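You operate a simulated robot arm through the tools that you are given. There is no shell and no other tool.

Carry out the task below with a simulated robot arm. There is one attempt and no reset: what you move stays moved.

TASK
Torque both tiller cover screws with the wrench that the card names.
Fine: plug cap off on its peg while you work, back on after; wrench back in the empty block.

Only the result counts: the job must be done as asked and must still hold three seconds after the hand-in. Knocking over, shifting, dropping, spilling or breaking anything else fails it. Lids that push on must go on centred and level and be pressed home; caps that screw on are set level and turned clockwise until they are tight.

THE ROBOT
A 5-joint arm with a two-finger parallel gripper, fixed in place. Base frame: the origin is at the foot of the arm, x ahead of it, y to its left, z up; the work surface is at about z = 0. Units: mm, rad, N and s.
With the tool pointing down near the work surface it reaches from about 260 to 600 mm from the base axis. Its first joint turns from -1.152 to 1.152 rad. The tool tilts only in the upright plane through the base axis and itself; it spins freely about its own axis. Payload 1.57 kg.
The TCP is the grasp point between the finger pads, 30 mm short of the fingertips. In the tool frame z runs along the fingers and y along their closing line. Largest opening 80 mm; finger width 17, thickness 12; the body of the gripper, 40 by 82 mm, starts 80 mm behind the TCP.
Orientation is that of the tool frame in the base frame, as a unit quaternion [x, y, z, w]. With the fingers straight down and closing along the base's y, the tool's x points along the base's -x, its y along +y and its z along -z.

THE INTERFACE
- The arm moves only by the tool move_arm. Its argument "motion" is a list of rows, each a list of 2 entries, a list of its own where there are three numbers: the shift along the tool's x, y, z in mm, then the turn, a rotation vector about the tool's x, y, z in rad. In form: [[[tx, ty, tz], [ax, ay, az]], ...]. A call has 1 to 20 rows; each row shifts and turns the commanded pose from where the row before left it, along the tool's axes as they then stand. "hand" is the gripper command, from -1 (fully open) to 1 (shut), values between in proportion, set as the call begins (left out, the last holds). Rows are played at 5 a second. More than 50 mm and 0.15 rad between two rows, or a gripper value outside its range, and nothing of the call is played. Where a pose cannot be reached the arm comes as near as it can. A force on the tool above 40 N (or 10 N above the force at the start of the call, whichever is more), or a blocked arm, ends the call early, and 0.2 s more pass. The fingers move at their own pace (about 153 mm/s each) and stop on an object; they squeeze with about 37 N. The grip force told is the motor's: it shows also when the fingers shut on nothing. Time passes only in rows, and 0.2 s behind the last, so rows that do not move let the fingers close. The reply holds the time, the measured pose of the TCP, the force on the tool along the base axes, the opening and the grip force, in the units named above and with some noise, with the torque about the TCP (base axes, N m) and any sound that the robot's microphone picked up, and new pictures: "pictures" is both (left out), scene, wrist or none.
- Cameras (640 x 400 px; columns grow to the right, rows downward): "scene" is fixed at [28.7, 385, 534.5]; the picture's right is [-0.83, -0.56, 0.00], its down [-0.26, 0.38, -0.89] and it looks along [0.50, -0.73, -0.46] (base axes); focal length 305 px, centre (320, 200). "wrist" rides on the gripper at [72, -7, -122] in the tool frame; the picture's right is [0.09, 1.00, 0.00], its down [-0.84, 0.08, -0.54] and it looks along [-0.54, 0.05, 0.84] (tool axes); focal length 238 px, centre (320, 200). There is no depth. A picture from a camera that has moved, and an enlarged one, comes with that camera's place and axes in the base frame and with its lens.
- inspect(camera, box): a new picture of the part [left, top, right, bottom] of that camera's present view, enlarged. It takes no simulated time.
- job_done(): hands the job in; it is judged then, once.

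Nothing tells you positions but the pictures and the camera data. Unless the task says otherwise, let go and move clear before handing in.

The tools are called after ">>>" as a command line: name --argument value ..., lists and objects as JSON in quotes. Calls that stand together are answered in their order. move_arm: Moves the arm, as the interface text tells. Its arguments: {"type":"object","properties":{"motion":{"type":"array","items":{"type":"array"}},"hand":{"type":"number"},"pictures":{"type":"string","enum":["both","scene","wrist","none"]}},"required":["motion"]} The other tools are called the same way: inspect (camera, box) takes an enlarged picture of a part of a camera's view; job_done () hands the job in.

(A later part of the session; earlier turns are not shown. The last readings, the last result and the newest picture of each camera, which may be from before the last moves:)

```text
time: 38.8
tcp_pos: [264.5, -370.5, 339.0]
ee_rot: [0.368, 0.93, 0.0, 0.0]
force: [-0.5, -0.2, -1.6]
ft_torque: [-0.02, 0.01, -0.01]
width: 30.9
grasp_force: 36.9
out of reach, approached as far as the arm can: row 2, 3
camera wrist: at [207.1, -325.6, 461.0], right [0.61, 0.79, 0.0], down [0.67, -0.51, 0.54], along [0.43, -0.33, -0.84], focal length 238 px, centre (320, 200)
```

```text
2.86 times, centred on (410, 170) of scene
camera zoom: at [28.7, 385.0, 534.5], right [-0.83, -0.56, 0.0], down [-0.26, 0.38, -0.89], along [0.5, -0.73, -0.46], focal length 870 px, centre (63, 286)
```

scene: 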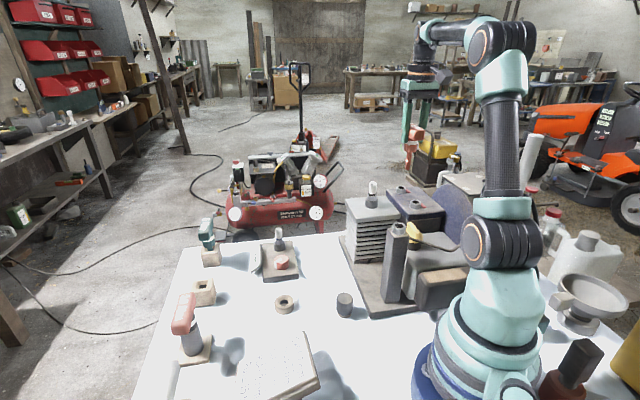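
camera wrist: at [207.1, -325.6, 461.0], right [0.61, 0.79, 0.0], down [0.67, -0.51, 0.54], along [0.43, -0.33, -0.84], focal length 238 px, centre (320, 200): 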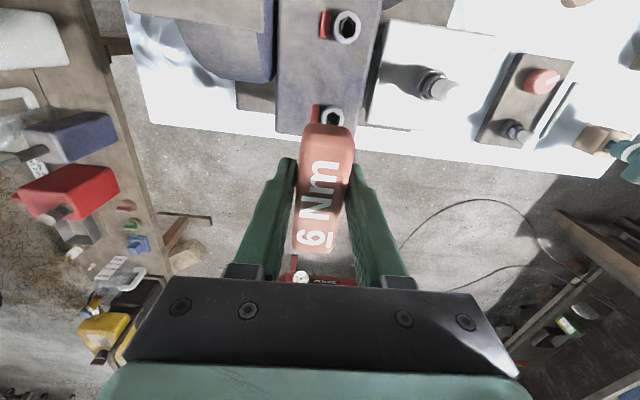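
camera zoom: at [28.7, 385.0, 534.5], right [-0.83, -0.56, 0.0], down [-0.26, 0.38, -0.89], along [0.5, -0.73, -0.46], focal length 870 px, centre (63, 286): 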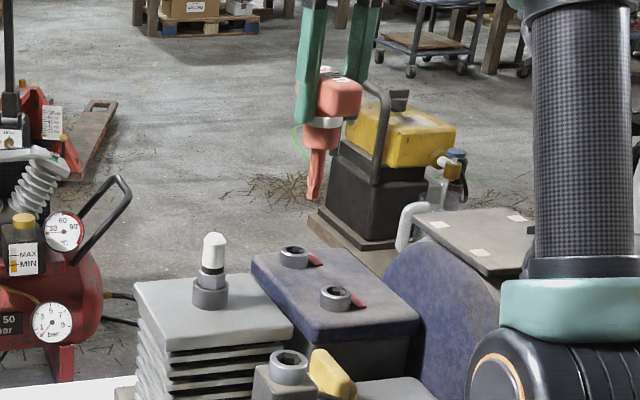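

Both sockets are visible: A at about (270,-357) and B at about (211,-296). I'll shift sideways for a second view to get the height and a finer position.

>>> move_arm --motion '[[[-4, 35, 0], [0, 0, 0]], [[-4, 35, 0], [0, 0, 0]], [[0, 0, 0], [0, 0, 0]], [[0, 0, 0], [0, 0, 0]]]' --pictures "wrist"

>>> inspect --camera "wrist" --box '[200, 0, 360, 120]'

```text
time: 39.8
tcp_pos: [318.4, -325.8, 338.9]
ee_rot: [0.367, 0.93, 0.0, 0.001]
force: [0.1, 0.4, -2.3]
ft_torque: [0.0, 0.02, -0.01]
width: 30.9
grasp_force: 36.9
camera wrist: at [261.8, -280.2, 460.9], right [0.61, 0.79, 0.0], down [0.67, -0.51, 0.54], along [0.43, -0.33, -0.84], focal length 238 px, centre (320, 200)
```

wrist: 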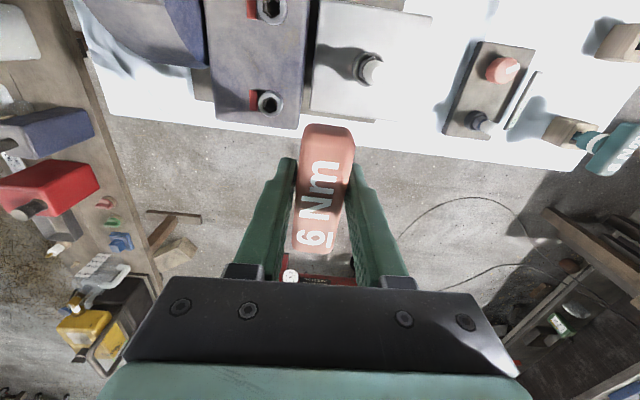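

```text
3.33 times, centred on (280, 60) of wrist
camera zoom: at [261.8, -280.2, 460.9], right [0.61, 0.79, 0.0], down [0.67, -0.51, 0.54], along [0.43, -0.33, -0.84], focal length 794 px, centre (453, 667)
```

zoom: 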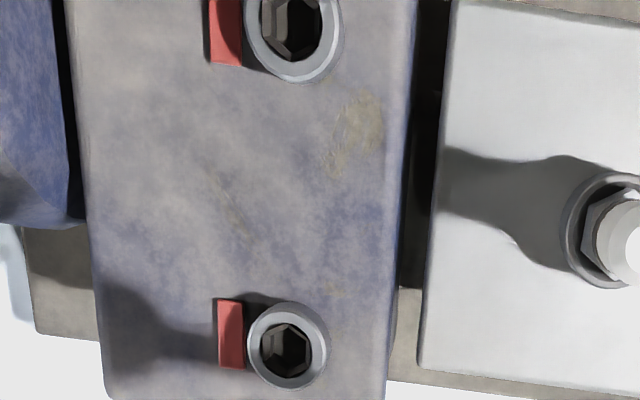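

>>> inspect --camera "wrist" --box '[250, 85, 290, 120]'

>>> inspect --camera "wrist" --box '[250, 0, 290, 35]'

>>> inspect --camera "scene" --box '[370, 110, 440, 180]'

```text
11.43 times, centred on (270, 102) of wrist
camera zoom: at [261.8, -280.2, 460.9], right [0.61, 0.79, 0.0], down [0.67, -0.51, 0.54], along [0.43, -0.33, -0.84], focal length 2724 px, centre (891, 1314)
```

zoom: 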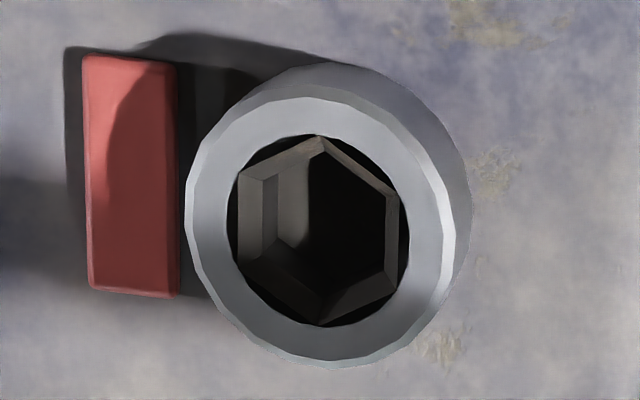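

```text
11.43 times, centred on (270, 18) of wrist
camera zoom: at [261.8, -280.2, 460.9], right [0.61, 0.79, 0.0], down [0.67, -0.51, 0.54], along [0.43, -0.33, -0.84], focal length 2724 px, centre (891, 2286)
```

zoom: 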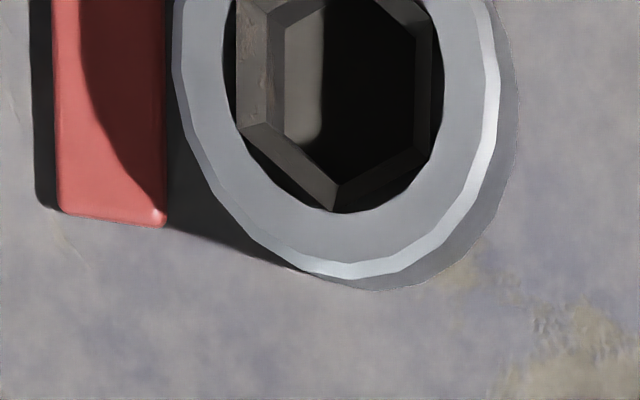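

```text
5.71 times, centred on (405, 145) of scene
camera zoom: at [28.7, 385.0, 534.5], right [-0.83, -0.56, 0.0], down [-0.26, 0.38, -0.89], along [0.5, -0.73, -0.46], focal length 1741 px, centre (-166, 514)
```

zoom: 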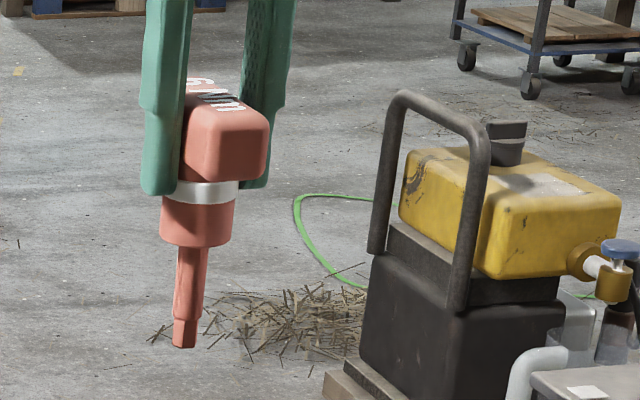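

>>> inspect --camera "scene" --box '[394, 150, 414, 174]'

```text
16.00 times, centred on (404, 162) of scene
camera zoom: at [28.7, 385.0, 534.5], right [-0.83, -0.56, 0.0], down [-0.26, 0.38, -0.89], along [0.5, -0.73, -0.46], focal length 4875 px, centre (-1024, 808)
```

zoom: 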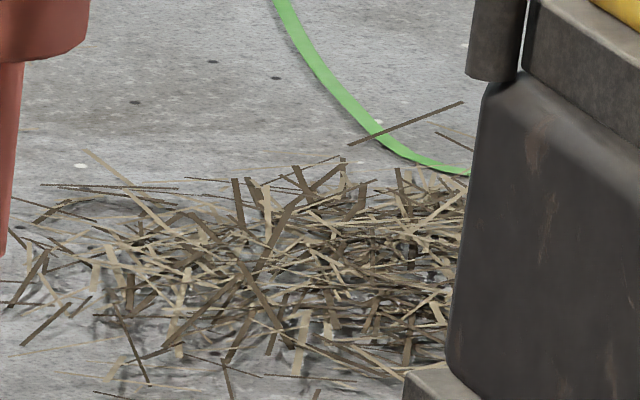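

>>> inspect --camera "scene" --box '[370, 145, 390, 175]'

```text
13.33 times, centred on (380, 160) of scene
camera zoom: at [28.7, 385.0, 534.5], right [-0.83, -0.56, 0.0], down [-0.26, 0.38, -0.89], along [0.5, -0.73, -0.46], focal length 4062 px, centre (-480, 733)
```

zoom: 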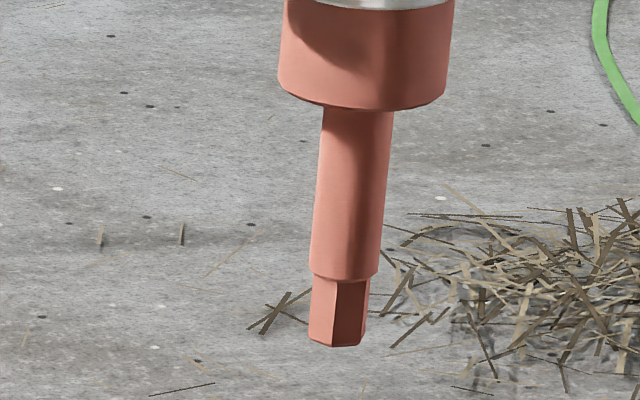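

From the views I get A≈(269.2,-356), B≈(211.3,-296.5), tops near z 184. The socket corners point at about 137°, but the wrench hex seems offset 30° from its bar. I'll go above A and turn the wrench 30° anticlockwise so that the hexes match.

>>> move_arm --motion '[[[7.6, -27.9, 0], [0, 0, 0]], [[7.6, -27.8, 0], [0, 0, 0]], [[0, 0, 0], [0, 0, -0.13]], [[0, 0, 0], [0, 0, -0.13]], [[0, 0, 0], [0, 0, -0.13]], [[0, 0, 0], [0, 0, -0.13]], [[0, 0, 12], [0, 0, 0]], [[0, 0, 12], [0, 0, 0]], [[0, 0, 0], [0, 0, 0]], [[0, 0, 0], [0, 0, 0]]]'

>>> inspect --camera "scene" --box '[370, 130, 440, 220]'

>>> inspect --camera "wrist" --box '[240, 60, 400, 180]'

```text
time: 42.0
tcp_pos: [268.9, -356.3, 315.0]
ee_rot: [0.115, 0.993, -0.001, 0.0]
force: [1.1, 0.1, -1.6]
ft_torque: [0.0, 0.02, -0.03]
width: 31.2
grasp_force: 37.0
camera wrist: at [198.2, -344.4, 436.1], right [0.14, 0.99, 0.0], down [0.83, -0.12, 0.54], along [0.54, -0.07, -0.84], focal length 238 px, centre (320, 200)
```

scene: 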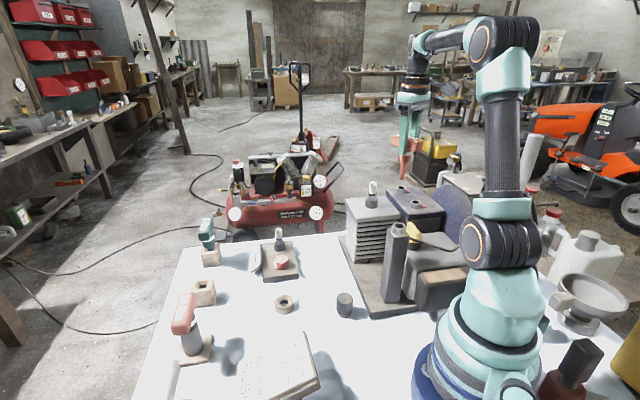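
wrist: 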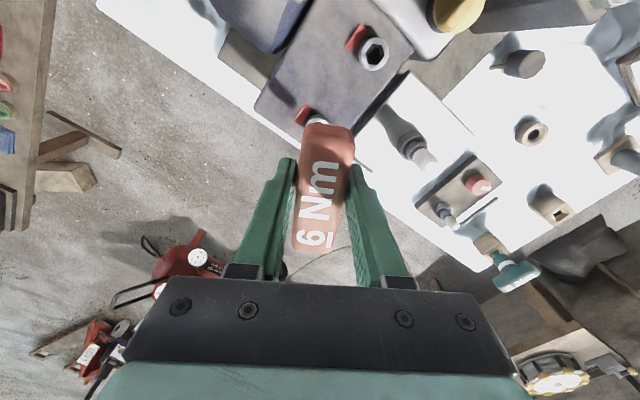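

```text
4.44 times, centred on (405, 175) of scene
camera zoom: at [28.7, 385.0, 534.5], right [-0.83, -0.56, 0.0], down [-0.26, 0.38, -0.89], along [0.5, -0.73, -0.46], focal length 1354 px, centre (-58, 311)
```

zoom: 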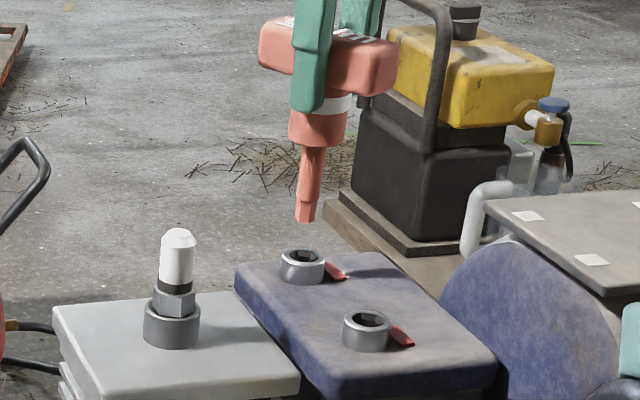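

```text
3.33 times, centred on (320, 120) of wrist
camera zoom: at [198.2, -344.4, 436.1], right [0.14, 0.99, 0.0], down [0.83, -0.12, 0.54], along [0.54, -0.07, -0.84], focal length 794 px, centre (320, 467)
```

zoom: 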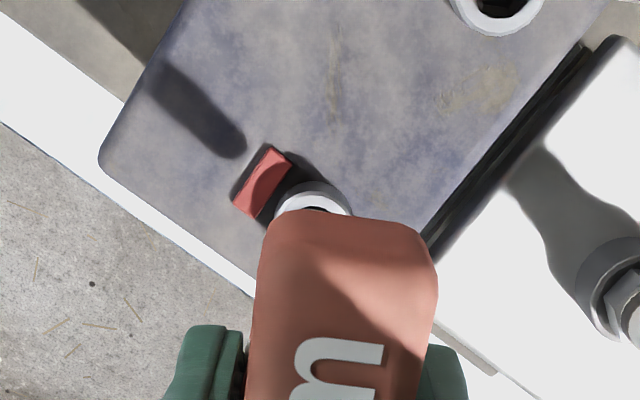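

The tip hovers over screw A, offset by no more than 2 mm. I'll nudge it 1 mm and lower toward the socket.

>>> move_arm --motion '[[[0.6, -0.8, 6], [0, 0, 0]], [[0, 0, 6], [0, 0, 0]], [[0, 0, 5], [0, 0, 0]], [[0, 0, 0], [0, 0, 0]]]' --pictures "none"

>>> inspect --camera "scene" --box '[380, 160, 420, 210]'

>>> inspect --camera "wrist" --box '[240, 60, 400, 180]'

```text
time: 43.0
tcp_pos: [268.7, -356.6, 296.3]
ee_rot: [0.115, 0.993, 0.0, 0.0]
force: [-0.7, -0.3, -2.5]
ft_torque: [0.01, -0.01, 0.0]
width: 31.1
grasp_force: 36.9
```

```text
8.00 times, centred on (400, 185) of scene
camera zoom: at [28.7, 385.0, 534.5], right [-0.83, -0.56, 0.0], down [-0.26, 0.38, -0.89], along [0.5, -0.73, -0.46], focal length 2437 px, centre (-320, 320)
```

zoom: 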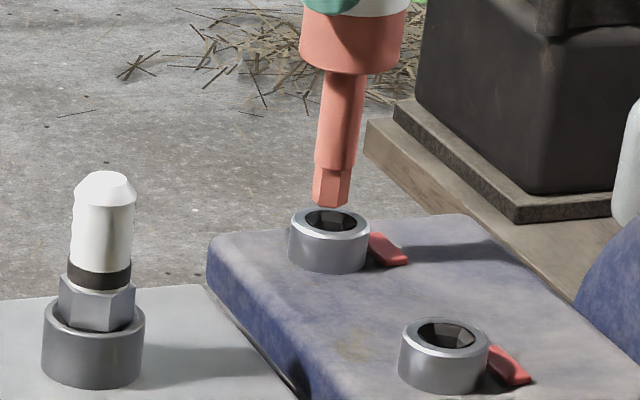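

```text
3.33 times, centred on (320, 120) of wrist
camera zoom: at [197.4, -345.0, 419.3], right [0.14, 0.99, 0.0], down [0.83, -0.12, 0.54], along [0.54, -0.07, -0.84], focal length 794 px, centre (320, 467)
```

zoom: 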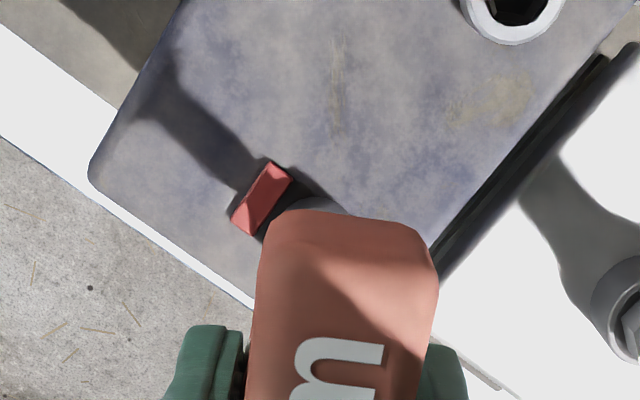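

It looks well aligned. I'll lower in small steps and watch for contact.

>>> move_arm --motion '[[[0.3, -0.4, 2], [0, 0, 0]], [[0, 0, 2], [0, 0, 0]], [[0, 0, 2], [0, 0, 0]], [[0, 0, 2], [0, 0, 0]], [[0, 0, 0], [0, 0, 0]]]' --pictures "none"

>>> inspect --camera "scene" --box '[380, 160, 420, 210]'

```text
time: 44.2
tcp_pos: [268.3, -357.7, 291.1]
ee_rot: [0.115, 0.993, 0.0, 0.0]
force: [0.2, -0.6, -2.5]
ft_torque: [0.0, 0.01, -0.06]
width: 31.1
grasp_force: 36.6
```

```text
8.00 times, centred on (400, 185) of scene
camera zoom: at [28.7, 385.0, 534.5], right [-0.83, -0.56, 0.0], down [-0.26, 0.38, -0.89], along [0.5, -0.73, -0.46], focal length 2437 px, centre (-320, 320)
```

zoom: 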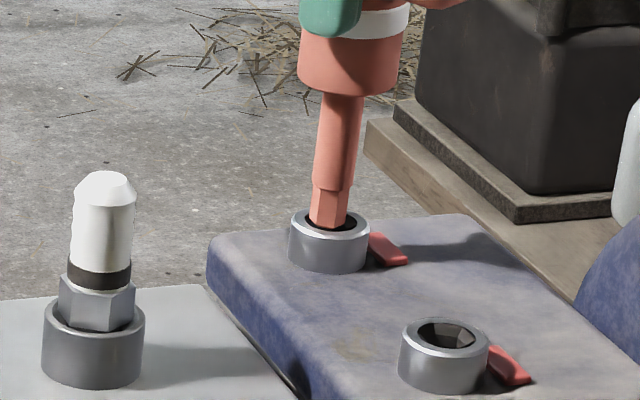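

The tip is entering the socket with no force. I'll continue down slowly.

>>> move_arm --motion '[[[0, 0, 2], [0, 0, 0]], [[0, 0, 2], [0, 0, 0]], [[0, 0, 2], [0, 0, 0]], [[0, 0, 2], [0, 0, 0]], [[0, 0, 0], [0, 0, 0]]]' --pictures "none"

>>> inspect --camera "scene" --box '[380, 160, 420, 210]'

```text
time: 45.1
tcp_pos: [267.9, -358.3, 287.9]
ee_rot: [0.114, 0.993, -0.003, 0.003]
force: [-2.1, 0.0, 4.4]
ft_torque: [0.03, 0.21, -0.02]
width: 31.0
grasp_force: 37.1
stopped in row 4: the force on the tool passed its limit at 43 N (the readings are from after the stop); the commanded pose is now the measured one
```

```text
8.00 times, centred on (400, 185) of scene
camera zoom: at [28.6, 385.1, 534.5], right [-0.83, -0.56, 0.0], down [-0.26, 0.38, -0.89], along [0.5, -0.73, -0.46], focal length 2437 px, centre (-320, 320)
```

zoom: 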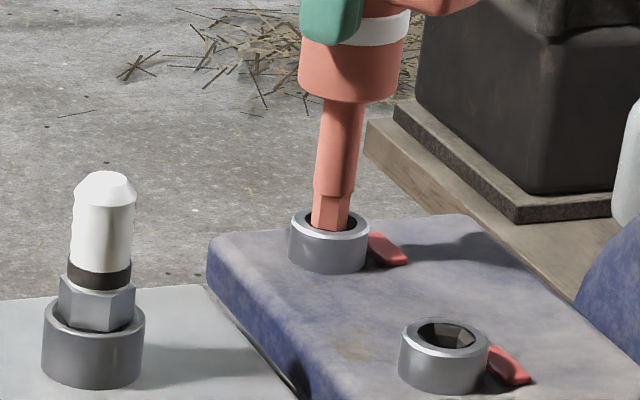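

Contact came at about z 287, before the hex engaged. I'll look closely to see which way it is off.

>>> inspect --camera "wrist" --box '[290, 90, 350, 135]'

>>> inspect --camera "scene" --box '[391, 175, 411, 195]'

```text
8.89 times, centred on (320, 112) of wrist
camera zoom: at [196.5, -345.3, 408.6], right [0.14, 0.99, -0.01], down [0.83, -0.11, 0.55], along [0.54, -0.08, -0.84], focal length 2119 px, centre (320, 978)
```

zoom: 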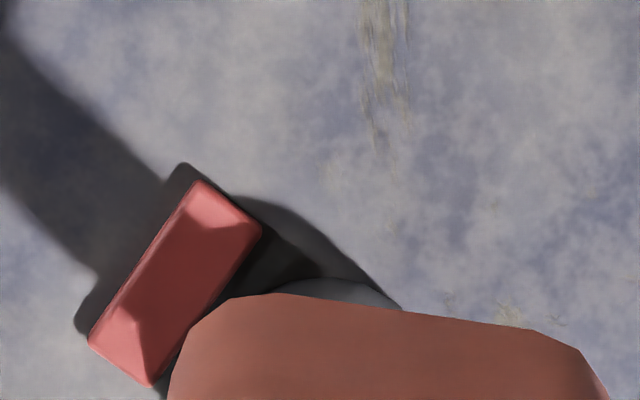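

```text
16.00 times, centred on (401, 185) of scene
camera zoom: at [28.6, 385.1, 534.5], right [-0.83, -0.56, 0.0], down [-0.26, 0.38, -0.89], along [0.5, -0.73, -0.46], focal length 4875 px, centre (-976, 440)
```

zoom: 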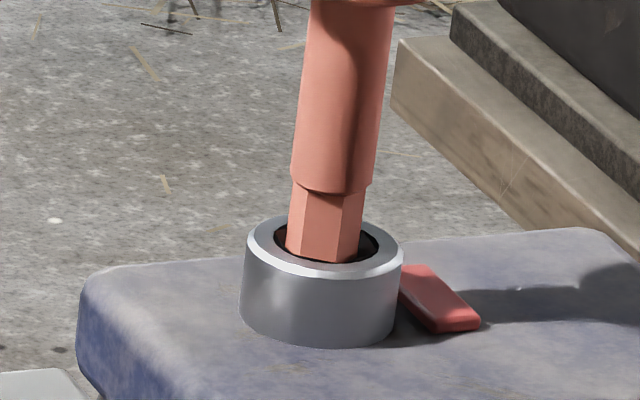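

The light side force is toward -x, so the tip is touching the +x side of the lead-in. I'll shift about 0.8 mm toward -x and press gently.

>>> move_arm --motion '[[[0.8, -0.2, -0.5], [0, 0, 0]], [[0, 0, 1], [0, 0, 0]], [[0, 0, 0.7], [0, 0, 0]], [[0, 0, 0.7], [0, 0, 0]], [[0, 0, 0], [0, 0, 0]]]' --pictures "none"

>>> inspect --camera "scene" --box '[391, 175, 411, 195]'

```text
time: 46.3
tcp_pos: [267.5, -357.9, 286.8]
ee_rot: [0.114, 0.993, -0.003, 0.003]
force: [-3.4, 10.1, 25.0]
ft_torque: [0.84, 0.14, 0.04]
width: 30.8
grasp_force: 37.1
```

```text
16.00 times, centred on (401, 185) of scene
camera zoom: at [28.6, 385.2, 534.4], right [-0.83, -0.56, 0.0], down [-0.26, 0.38, -0.89], along [0.5, -0.73, -0.46], focal length 4875 px, centre (-976, 440)
```

zoom: 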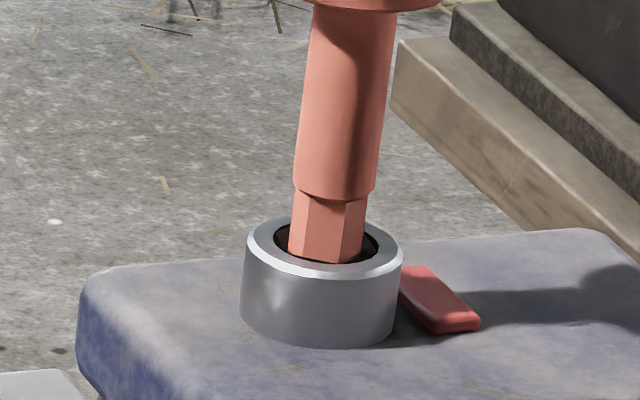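

The reaction now pushes toward +y, at 10 N. I'll follow it by shifting about 1.2 mm in +y and press lightly again.

>>> move_arm --motion '[[[0.6, 1.1, -0.8], [0, 0, 0]], [[0, 0, 0.8], [0, 0, 0]], [[0, 0, 0.8], [0, 0, 0]], [[0, 0, 0], [0, 0, 0]]]' --pictures "none"

```text
time: 47.3
tcp_pos: [268.1, -355.2, 285.5]
ee_rot: [0.116, 0.993, -0.004, 0.004]
force: [-5.7, 2.9, 32.7]
ft_torque: [0.24, 0.36, 0.04]
width: 31.0
grasp_force: 37.2
```

It is going deeper, and the side force is now (-5.7,+2.9). I'll follow it again.

>>> move_arm --motion '[[[0.9, 0.2, -0.8], [0, 0, 0]], [[0, 0, 0.7], [0, 0, 0]], [[0, 0, 0.7], [0, 0, 0]], [[0, 0, 0], [0, 0, 0]]]' --pictures "none"

>>> inspect --camera "scene" --box '[391, 175, 411, 195]'

```text
time: 48.3
tcp_pos: [267.4, -358.3, 284.8]
ee_rot: [0.115, 0.993, -0.005, 0.005]
force: [2.8, 4.0, 30.8]
ft_torque: [0.32, -0.34, 0.06]
width: 30.8
grasp_force: 36.6
```

```text
16.00 times, centred on (401, 185) of scene
camera zoom: at [28.6, 385.2, 534.4], right [-0.83, -0.56, 0.0], down [-0.26, 0.38, -0.89], along [0.5, -0.73, -0.46], focal length 4875 px, centre (-976, 440)
```

zoom: 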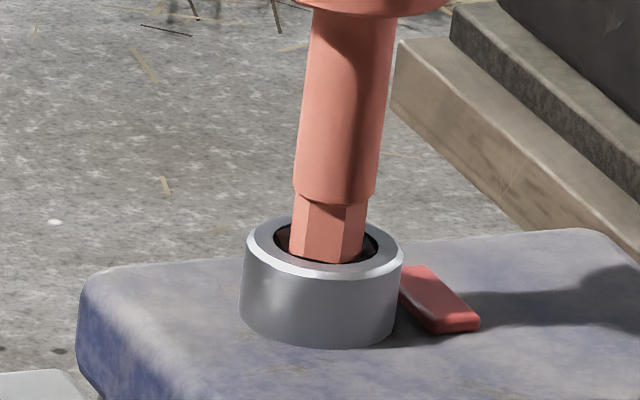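

The side forces are small now, so angle is probably what remains. I'll turn slowly clockwise under light pressure and watch the height.

>>> move_arm --motion '[[[0, 0.3, 0], [0, 0, 0.04]], [[0, 0, 0], [0, 0, 0.04]], [[0, 0, 0], [0, 0, 0.04]], [[0, 0, 0], [0, 0, 0]]]' --pictures "none"

>>> inspect --camera "scene" --box '[391, 175, 411, 195]'

```text
time: 49.3
tcp_pos: [266.2, -357.2, 284.5]
ee_rot: [0.175, 0.984, -0.005, 0.004]
force: [3.8, 3.5, 29.1]
ft_torque: [0.25, -0.48, 0.04]
width: 31.0
grasp_force: 37.2
```

```text
16.00 times, centred on (401, 185) of scene
camera zoom: at [28.6, 385.2, 534.4], right [-0.83, -0.56, 0.0], down [-0.26, 0.38, -0.89], along [0.5, -0.73, -0.46], focal length 4875 px, centre (-976, 440)
```

zoom: 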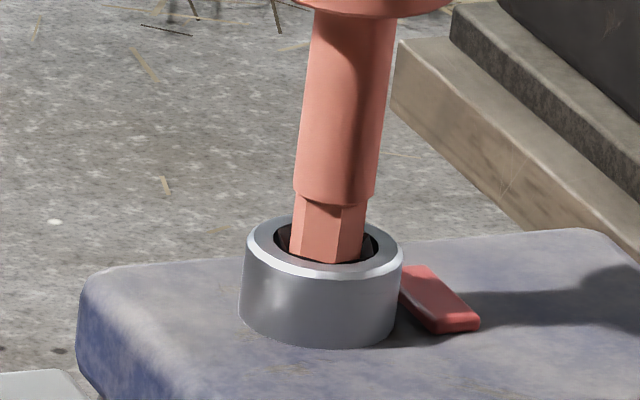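

Turning did not make it drop. I'll turn back to the aligned angle, follow the side reaction by (+0.5,+0.5), and press a bit more.

>>> move_arm --motion '[[[0, 0, -1], [0, 0, -0.06]], [[-0.4, 0.6, 0], [0, 0, -0.06]], [[0, 0, 0.7], [0, 0, 0]], [[0, 0, 0.5], [0, 0, 0]], [[0, 0, 0], [0, 0, 0]]]' --pictures "none"

>>> inspect --camera "scene" --box '[380, 160, 420, 210]'

```text
time: 50.5
tcp_pos: [265.9, -356.0, 285.3]
ee_rot: [0.116, 0.993, -0.005, 0.004]
force: [-5.8, -9.2, 25.6]
ft_torque: [-0.93, 0.41, -0.04]
width: 30.9
grasp_force: 36.8
```

```text
8.00 times, centred on (400, 185) of scene
camera zoom: at [28.6, 385.1, 534.5], right [-0.83, -0.56, 0.0], down [-0.26, 0.38, -0.89], along [0.5, -0.73, -0.46], focal length 2437 px, centre (-320, 320)
```

zoom: 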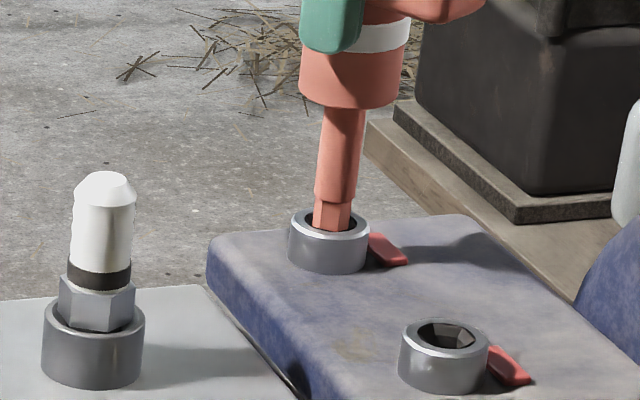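

The tip is held laterally, since a 0.5 mm shift flips the reaction. It may already be seated with a loose screw turning under it. I'll re-centre and turn clockwise further, watching torque, height and sound.

>>> move_arm --motion '[[[0.2, -0.35, 0], [0, 0, 0.05]], [[0, 0, 0], [0, 0, 0.1]], [[0, 0, 0], [0, 0, 0.1]], [[0, 0, 0], [0, 0, 0.1]], [[0, 0, 0], [0, 0, 0.1]], [[0, 0, 0], [0, 0, 0.1]], [[0, 0, 0], [0, 0, 0]]]' --pictures "none"

>>> inspect --camera "scene" --box '[391, 175, 411, 195]'

```text
time: 52.1
tcp_pos: [267.3, -355.8, 285.0]
ee_rot: [0.381, 0.925, -0.002, 0.005]
force: [10.4, 9.1, 27.4]
ft_torque: [0.73, -0.99, 0.08]
width: 30.7
grasp_force: 36.8
```

```text
16.00 times, centred on (401, 185) of scene
camera zoom: at [28.6, 385.2, 534.4], right [-0.83, -0.56, 0.0], down [-0.26, 0.38, -0.89], along [0.5, -0.73, -0.46], focal length 4875 px, centre (-976, 440)
```

zoom: 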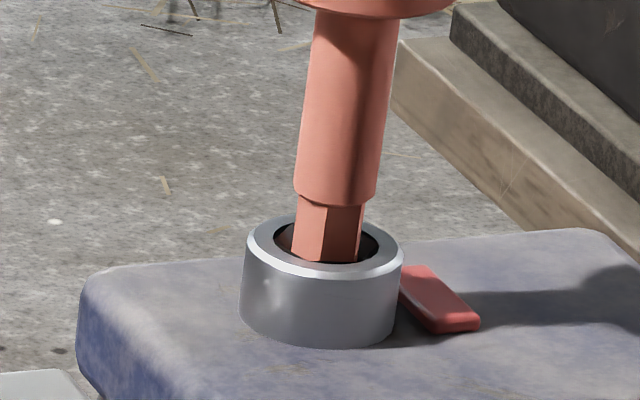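

>>> move_arm --motion '[[[0, 0.6, 0], [0, 0, 0.1]], [[0, 0, 0], [0, 0, 0.12]], [[0, 0, 0], [0, 0, 0.12]], [[0, 0, 0], [0, 0, 0.12]], [[0, 0, 0], [0, 0, 0.12]], [[0, 0, 0], [0, 0, 0.12]], [[0, 0, 0], [0, 0, 0.12]], [[0, 0, 0], [0, 0, 0.12]], [[0, 0, 0], [0, 0, 0]]]' --pictures "scene"

>>> inspect --camera "scene" --box '[385, 165, 415, 200]'

```text
time: 54.1
tcp_pos: [266.9, -356.5, 284.2]
ee_rot: [0.759, 0.651, 0.0, 0.006]
force: [11.4, 9.6, 27.9]
ft_torque: [0.78, -1.14, 0.08]
width: 31.4
grasp_force: 37.0
```

scene: 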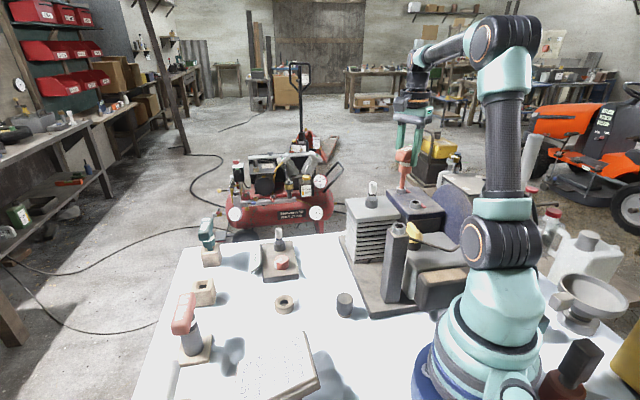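

```text
11.43 times, centred on (400, 182) of scene
camera zoom: at [28.6, 385.2, 534.4], right [-0.83, -0.56, 0.0], down [-0.26, 0.38, -0.89], along [0.5, -0.73, -0.46], focal length 3482 px, centre (-594, 400)
```

zoom: 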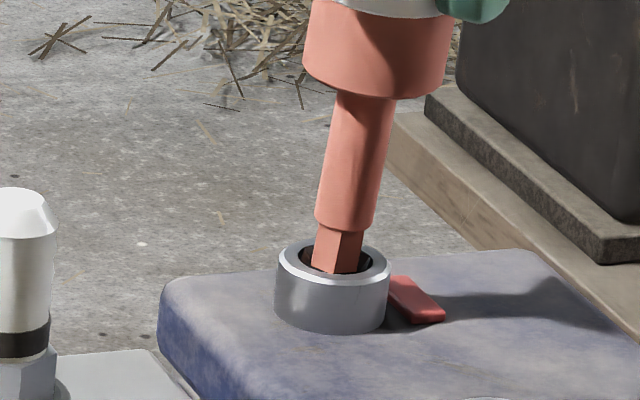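

I see neither drop nor torque. I'll lift out and look at the socket to see whether the screw turned.

>>> move_arm --motion '[[[0, 0, -5], [0, 0, 0]], [[0, 0, -10], [0, 0, 0]], [[0, 0, -15], [0, 0, 0]], [[-40, 0, 0], [0, 0, 0]], [[0, 0, 0], [0, 0, 0]], [[0, 0, 0], [0, 0, 0]]]'

>>> inspect --camera "wrist" --box '[280, 40, 380, 120]'

>>> inspect --camera "scene" --box '[385, 170, 430, 215]'

```text
time: 55.5
tcp_pos: [261.6, -396.3, 313.2]
ee_rot: [0.758, 0.652, -0.001, 0.004]
force: [-0.1, -0.2, -1.5]
ft_torque: [0.01, -0.02, 0.0]
width: 31.2
grasp_force: 37.4
camera wrist: at [264.5, -320.0, 434.1], right [1.0, -0.06, 0.0], down [-0.05, -0.84, 0.55], along [-0.03, -0.55, -0.84], focal length 238 px, centre (320, 200)
```

scene: 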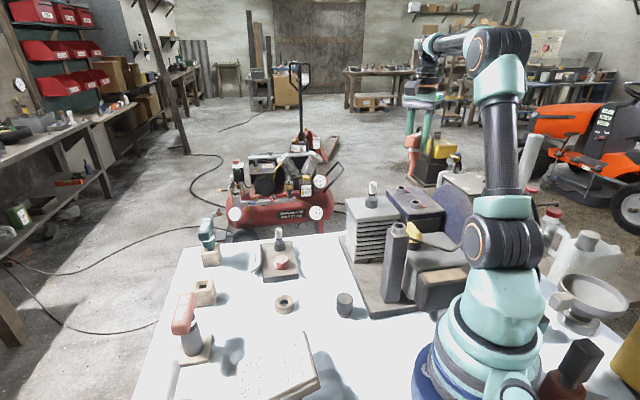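
wrist: 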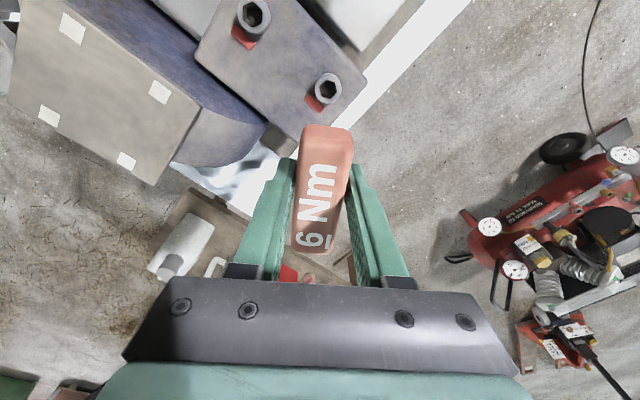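

```text
5.00 times, centred on (330, 80) of wrist
camera zoom: at [264.5, -320.0, 434.1], right [1.0, -0.06, 0.0], down [-0.05, -0.84, 0.55], along [-0.03, -0.55, -0.84], focal length 1192 px, centre (270, 800)
```

zoom: 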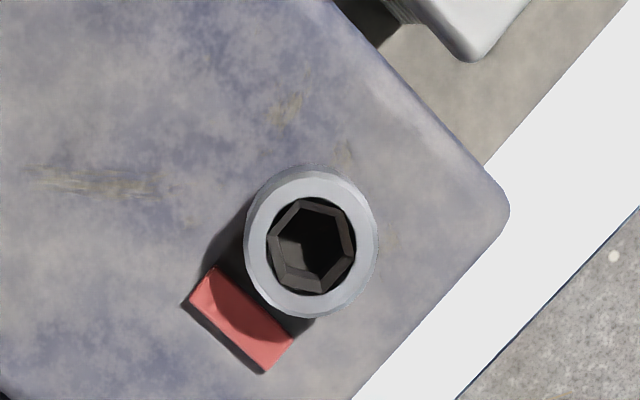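

```text
8.89 times, centred on (408, 192) of scene
camera zoom: at [28.7, 385.0, 534.5], right [-0.83, -0.56, 0.0], down [-0.26, 0.38, -0.89], along [0.5, -0.73, -0.46], focal length 2708 px, centre (-458, 267)
```

zoom: 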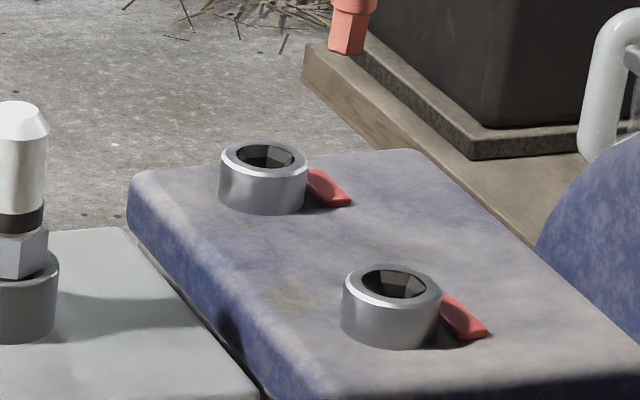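

The socket's hex has turned relative to the red tab, so the wrench was engaged and the screw is simply still loose. I'll go back in at the same angle and keep turning clockwise until it clicks.

>>> move_arm --motion '[[[40.5, 0.4, 0], [0, 0, 0]], [[0, 0, 0], [0, 0, 0]], [[0, 0, 15], [0, 0, 0]], [[0, 0, 8], [0, 0, 0]], [[0, 0, 3], [0, 0, 0]], [[0, 0, 2], [0, 0, 0]], [[0, 0, 1], [0, 0, 0]], [[0, 0, 0], [0, 0, 0]]]' --pictures "none"

>>> inspect --camera "scene" --box '[385, 165, 415, 200]'

```text
time: 57.3
tcp_pos: [268.1, -355.3, 286.0]
ee_rot: [0.758, 0.652, 0.0, 0.006]
force: [2.8, -0.2, 21.2]
ft_torque: [-0.06, -0.19, 0.05]
width: 31.1
grasp_force: 37.0
```

```text
11.43 times, centred on (400, 182) of scene
camera zoom: at [28.6, 385.1, 534.5], right [-0.83, -0.56, 0.0], down [-0.26, 0.38, -0.89], along [0.5, -0.73, -0.46], focal length 3482 px, centre (-594, 400)
```

zoom: 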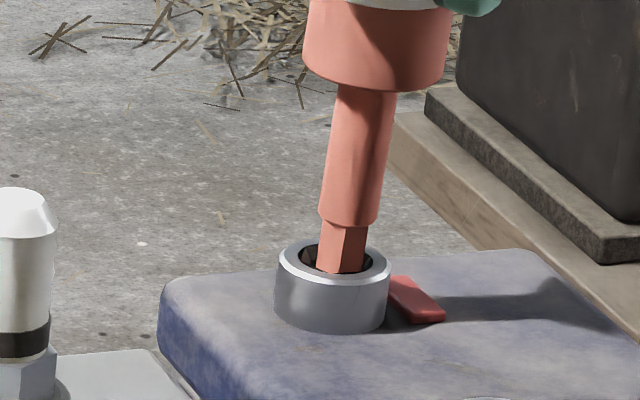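

>>> move_arm --motion '[[[0, 0, 0.5], [0, 0, 0.1]], [[0, 0, 0.3], [0, 0, 0.1]], [[0, 0, 0], [0, 0, 0.12]], [[0, 0, 0], [0, 0, 0.12]], [[0, 0, 0], [0, 0, 0.12]], [[0, 0, 0], [0, 0, 0.12]], [[0, 0, 0], [0, 0, 0.12]], [[0, 0, 0], [0, 0, 0]]]' --pictures "none"

>>> inspect --camera "scene" --box '[385, 165, 415, 200]'

```text
time: 59.1
tcp_pos: [268.5, -356.2, 285.1]
ee_rot: [0.953, 0.303, 0.002, 0.005]
force: [13.1, -2.6, 16.2]
ft_torque: [-0.24, -1.33, 0.03]
width: 31.1
grasp_force: 36.9
```

```text
11.43 times, centred on (400, 182) of scene
camera zoom: at [28.6, 385.1, 534.5], right [-0.83, -0.56, 0.0], down [-0.26, 0.38, -0.89], along [0.5, -0.73, -0.46], focal length 3482 px, centre (-594, 400)
```

zoom: 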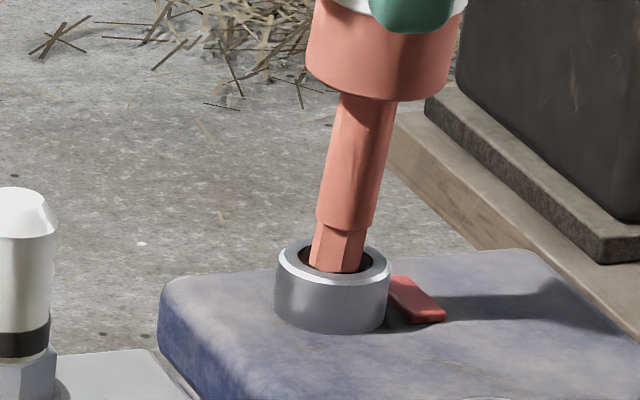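

>>> move_arm --motion '[[[0.5, 0.3, 0.4], [0, 0, 0]], [[0.03, 0.07, 0], [0, 0, 0.12]], [[0.03, 0.07, 0], [0, 0, 0.12]], [[0.03, 0.07, 0], [0, 0, 0.12]], [[0.03, 0.07, 0], [0, 0, 0.12]], [[0.03, 0.07, 0], [0, 0, 0.12]], [[0.03, 0.07, 0], [0, 0, 0.12]], [[0.03, 0.07, 0], [0, 0, 0.12]], [[0.03, 0.07, 0], [0, 0, 0.12]], [[0, 0, 0], [0, 0, 0]]]' --pictures "none"

>>> inspect --camera "scene" --box '[385, 165, 415, 200]'

```text
time: 61.3
tcp_pos: [267.6, -356.6, 281.9]
ee_rot: [0.985, -0.171, 0.002, 0.003]
force: [9.4, -4.6, -13.4]
ft_torque: [-0.45, -1.02, 0.09]
width: 31.1
grasp_force: 36.5
```

```text
11.43 times, centred on (400, 182) of scene
camera zoom: at [28.7, 385.0, 534.6], right [-0.83, -0.56, 0.0], down [-0.26, 0.38, -0.89], along [0.5, -0.73, -0.46], focal length 3482 px, centre (-594, 400)
```

zoom: 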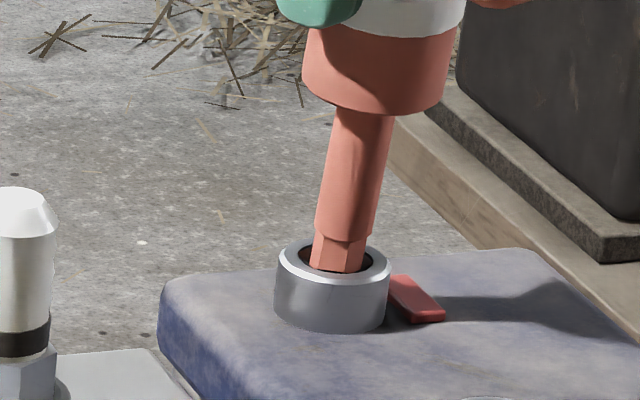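

The wrench has now dropped about 3 mm deeper and seated in the hex. I'll follow it down to relax the pull, re-centre and keep turning clockwise.

>>> move_arm --motion '[[[0.5, 0, 1], [0, 0, 0]], [[0, 0, 1], [0, 0, 0]], [[0, 0, 0], [0, 0, 0]]]' --pictures "none"

>>> inspect --camera "scene" --box '[385, 165, 415, 200]'

```text
time: 62.1
tcp_pos: [268.7, -355.8, 283.2]
ee_rot: [0.986, -0.17, 0.003, 0.003]
force: [-6.9, -3.1, 5.3]
ft_torque: [-0.23, 0.66, 0.02]
width: 30.9
grasp_force: 37.2
```

```text
11.43 times, centred on (400, 182) of scene
camera zoom: at [28.6, 385.1, 534.5], right [-0.83, -0.56, 0.0], down [-0.26, 0.38, -0.89], along [0.5, -0.73, -0.46], focal length 3482 px, centre (-594, 400)
```

zoom: 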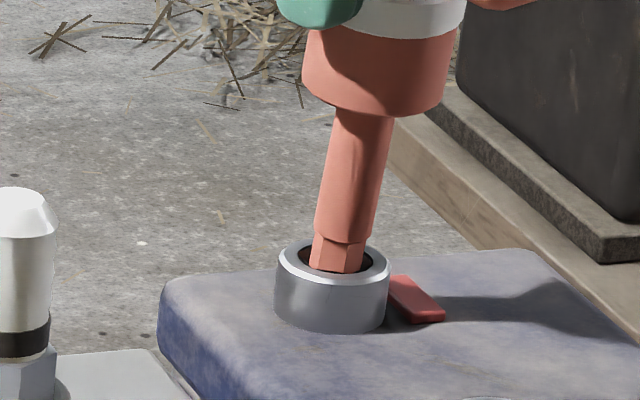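

>>> move_arm --motion '[[[-0.25, 0.05, 0.5], [0, 0, 0.06]], [[0.02, 0.05, 0], [0, 0, 0.08]], [[0.02, 0.05, 0], [0, 0, 0.08]], [[0.02, 0.05, 0], [0, 0, 0.08]], [[0.02, 0.05, 0], [0, 0, 0.08]], [[0, 0, 0], [0, 0, 0]]]' --pictures "none"

>>> inspect --camera "scene" --box '[385, 165, 415, 200]'

```text
time: 63.5
tcp_pos: [269.2, -356.4, 280.6]
ee_rot: [0.936, -0.353, 0.004, 0.002]
force: [-3.0, 4.5, 16.9]
ft_torque: [0.46, 0.27, 0.09]
width: 31.1
grasp_force: 37.4
```

```text
11.43 times, centred on (400, 182) of scene
camera zoom: at [28.6, 385.1, 534.5], right [-0.83, -0.56, 0.0], down [-0.26, 0.38, -0.89], along [0.5, -0.73, -0.46], focal length 3482 px, centre (-594, 400)
```

zoom: 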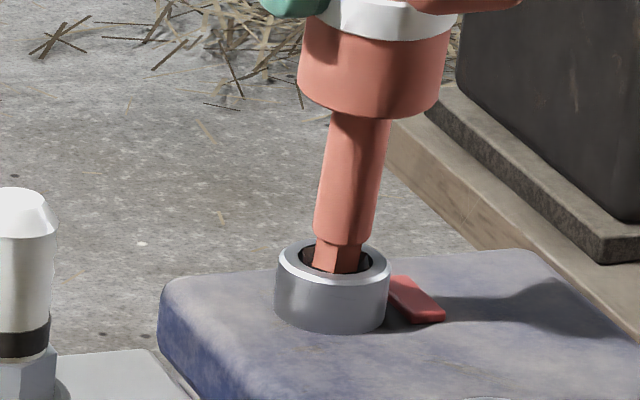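

It is deeper still and turning freely, with torque slowly rising. I'll continue clockwise.

>>> move_arm --motion '[[[0.02, 0.06, 0], [0, 0, 0.1]], [[0.02, 0.06, 0], [0, 0, 0.1]], [[0.02, 0.06, 0], [0, 0, 0.1]], [[0.02, 0.06, 0], [0, 0, 0.1]], [[0.02, 0.06, 0], [0, 0, 0.1]], [[0.02, 0.06, 0], [0, 0, 0.1]], [[0, 0, 0], [0, 0, 0]]]' --pictures "none"

>>> inspect --camera "scene" --box '[385, 165, 415, 200]'

```text
time: 64.3
tcp_pos: [212.0, -391.2, 282.7]
ee_rot: [0.891, -0.455, 0.002, 0.003]
force: [9.2, 8.6, 9.2]
ft_torque: [1.13, -1.42, 0.16]
width: 46.3
grasp_force: 36.9
out of reach, approached as far as the arm can: row 1, 2, 3
stopped in row 3: the force on the tool passed its limit at 66 N (the readings are from after the stop); the commanded pose is now the measured one
```

```text
11.43 times, centred on (400, 182) of scene
camera zoom: at [28.6, 385.1, 534.5], right [-0.83, -0.56, 0.0], down [-0.26, 0.38, -0.89], along [0.5, -0.73, -0.46], focal length 3482 px, centre (-594, 400)
```

zoom: 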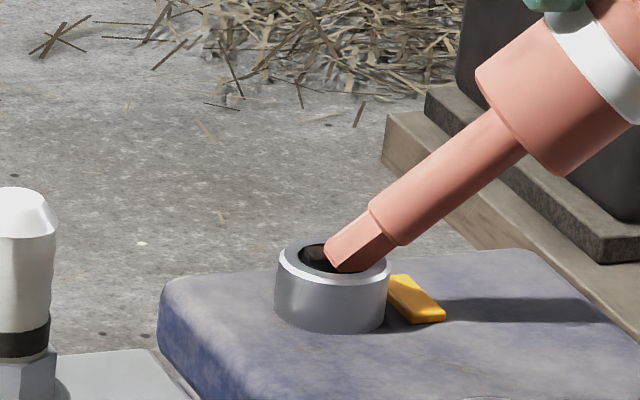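

The arm hit a limit and swung aside, so the wrench is now tilted in the fingers. The tab by the screw has turned from red to amber. I'll look carefully before I do anything.

>>> move_arm --motion '[[[0, 0, 0], [0, 0, 0]]]'

>>> inspect --camera "scene" --box '[370, 100, 470, 220]'

>>> inspect --camera "wrist" --box '[200, 40, 440, 280]'

```text
time: 64.7
tcp_pos: [210.7, -391.6, 282.4]
ee_rot: [0.89, -0.455, 0.002, 0.002]
force: [8.2, 7.4, 11.1]
ft_torque: [1.1, -1.46, 0.17]
width: 45.8
grasp_force: 37.3
camera wrist: at [258.2, -443.9, 403.8], right [-0.75, -0.66, 0.0], down [-0.55, 0.64, 0.54], along [-0.35, 0.4, -0.84], focal length 238 px, centre (320, 200)
```

scene: 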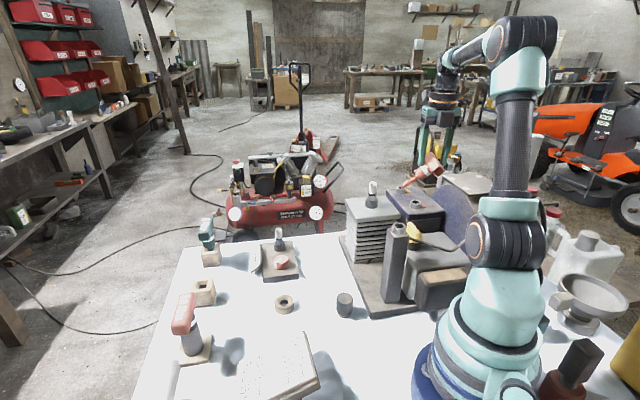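
wrist: 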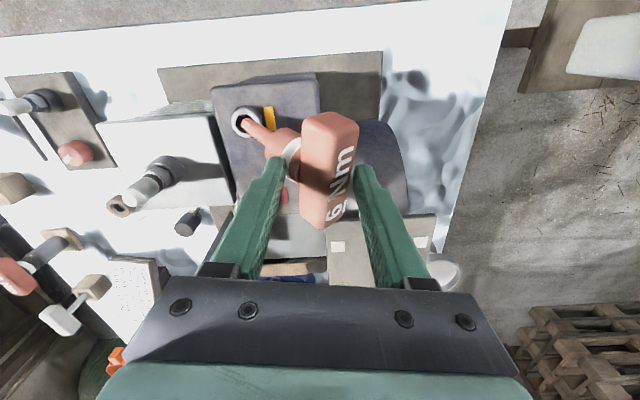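

```text
3.33 times, centred on (420, 160) of scene
camera zoom: at [28.6, 385.1, 534.5], right [-0.83, -0.56, 0.0], down [-0.26, 0.38, -0.89], along [0.5, -0.73, -0.46], focal length 1016 px, centre (-13, 333)
```

zoom: 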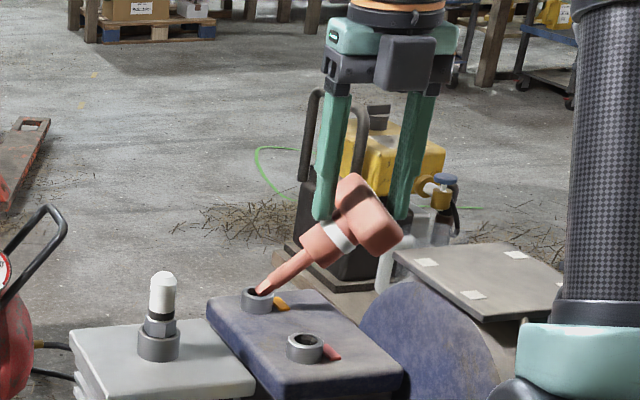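

```text
1.67 times, centred on (320, 160) of wrist
camera zoom: at [258.2, -443.9, 403.8], right [-0.75, -0.66, 0.0], down [-0.55, 0.64, 0.54], along [-0.35, 0.4, -0.84], focal length 397 px, centre (320, 267)
```

zoom: 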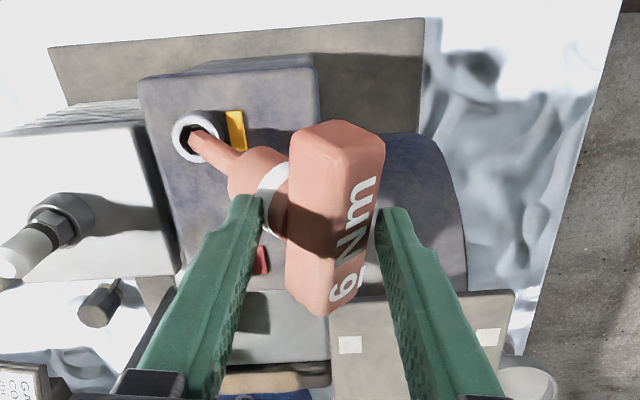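

The tab turned amber and I heard no click, so it is probably snug but not yet at torque. The roll joint has about ±180° of range and hit its limit. The wrench now leans about 40° in the fingertips, so I'll ease it upright by swinging back over the socket in small steps.

>>> move_arm --motion '[[[0, 0, 0], [0, 0, -0.07]], [[4.8, -7, -5.3], [0, 0, 0]], [[4.8, -7, -5.3], [0, 0, 0]], [[0, 0, 0], [0, 0, 0]]]'

>>> inspect --camera "scene" --box '[370, 100, 470, 220]'

>>> inspect --camera "wrist" --box '[200, 40, 440, 280]'

```text
time: 65.7
tcp_pos: [226.8, -391.5, 292.9]
ee_rot: [0.905, -0.425, 0.003, 0.003]
force: [-12.3, 1.3, 12.5]
ft_torque: [0.66, 0.67, 0.46]
width: 38.1
grasp_force: 37.3
camera wrist: at [277.9, -438.9, 414.9], right [-0.71, -0.71, 0.0], down [-0.6, 0.6, 0.54], along [-0.38, 0.38, -0.84], focal length 238 px, centre (320, 200)
```

scene: 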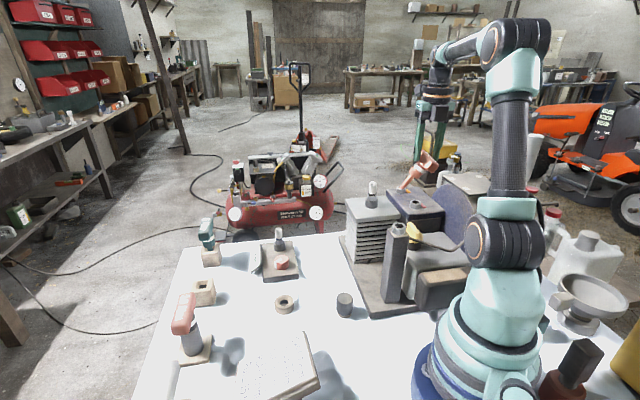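
wrist: 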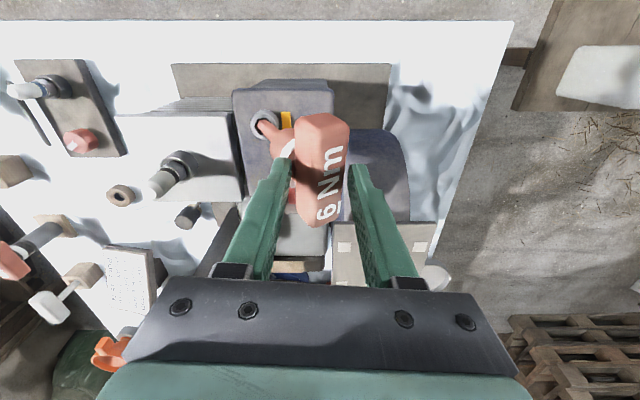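

```text
3.33 times, centred on (420, 160) of scene
camera zoom: at [28.6, 385.1, 534.5], right [-0.83, -0.56, 0.0], down [-0.26, 0.38, -0.89], along [0.5, -0.73, -0.46], focal length 1016 px, centre (-13, 333)
```

zoom: 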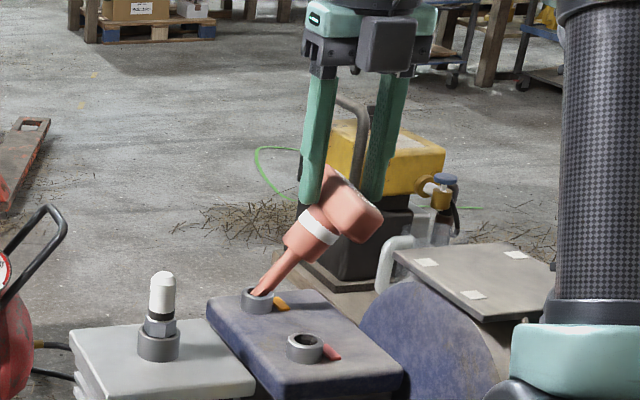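

```text
1.67 times, centred on (320, 160) of wrist
camera zoom: at [277.9, -438.9, 414.9], right [-0.71, -0.71, 0.0], down [-0.6, 0.6, 0.54], along [-0.38, 0.38, -0.84], focal length 397 px, centre (320, 267)
```

zoom: 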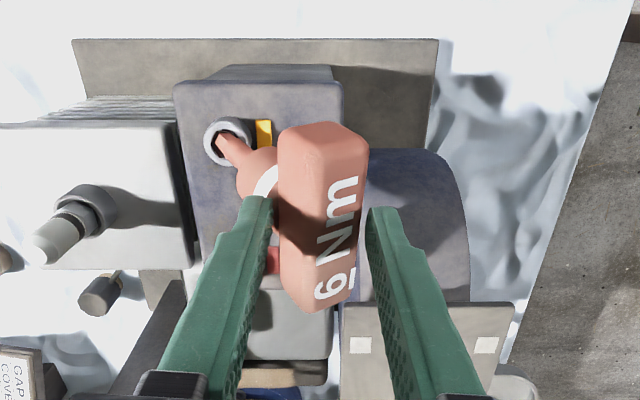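

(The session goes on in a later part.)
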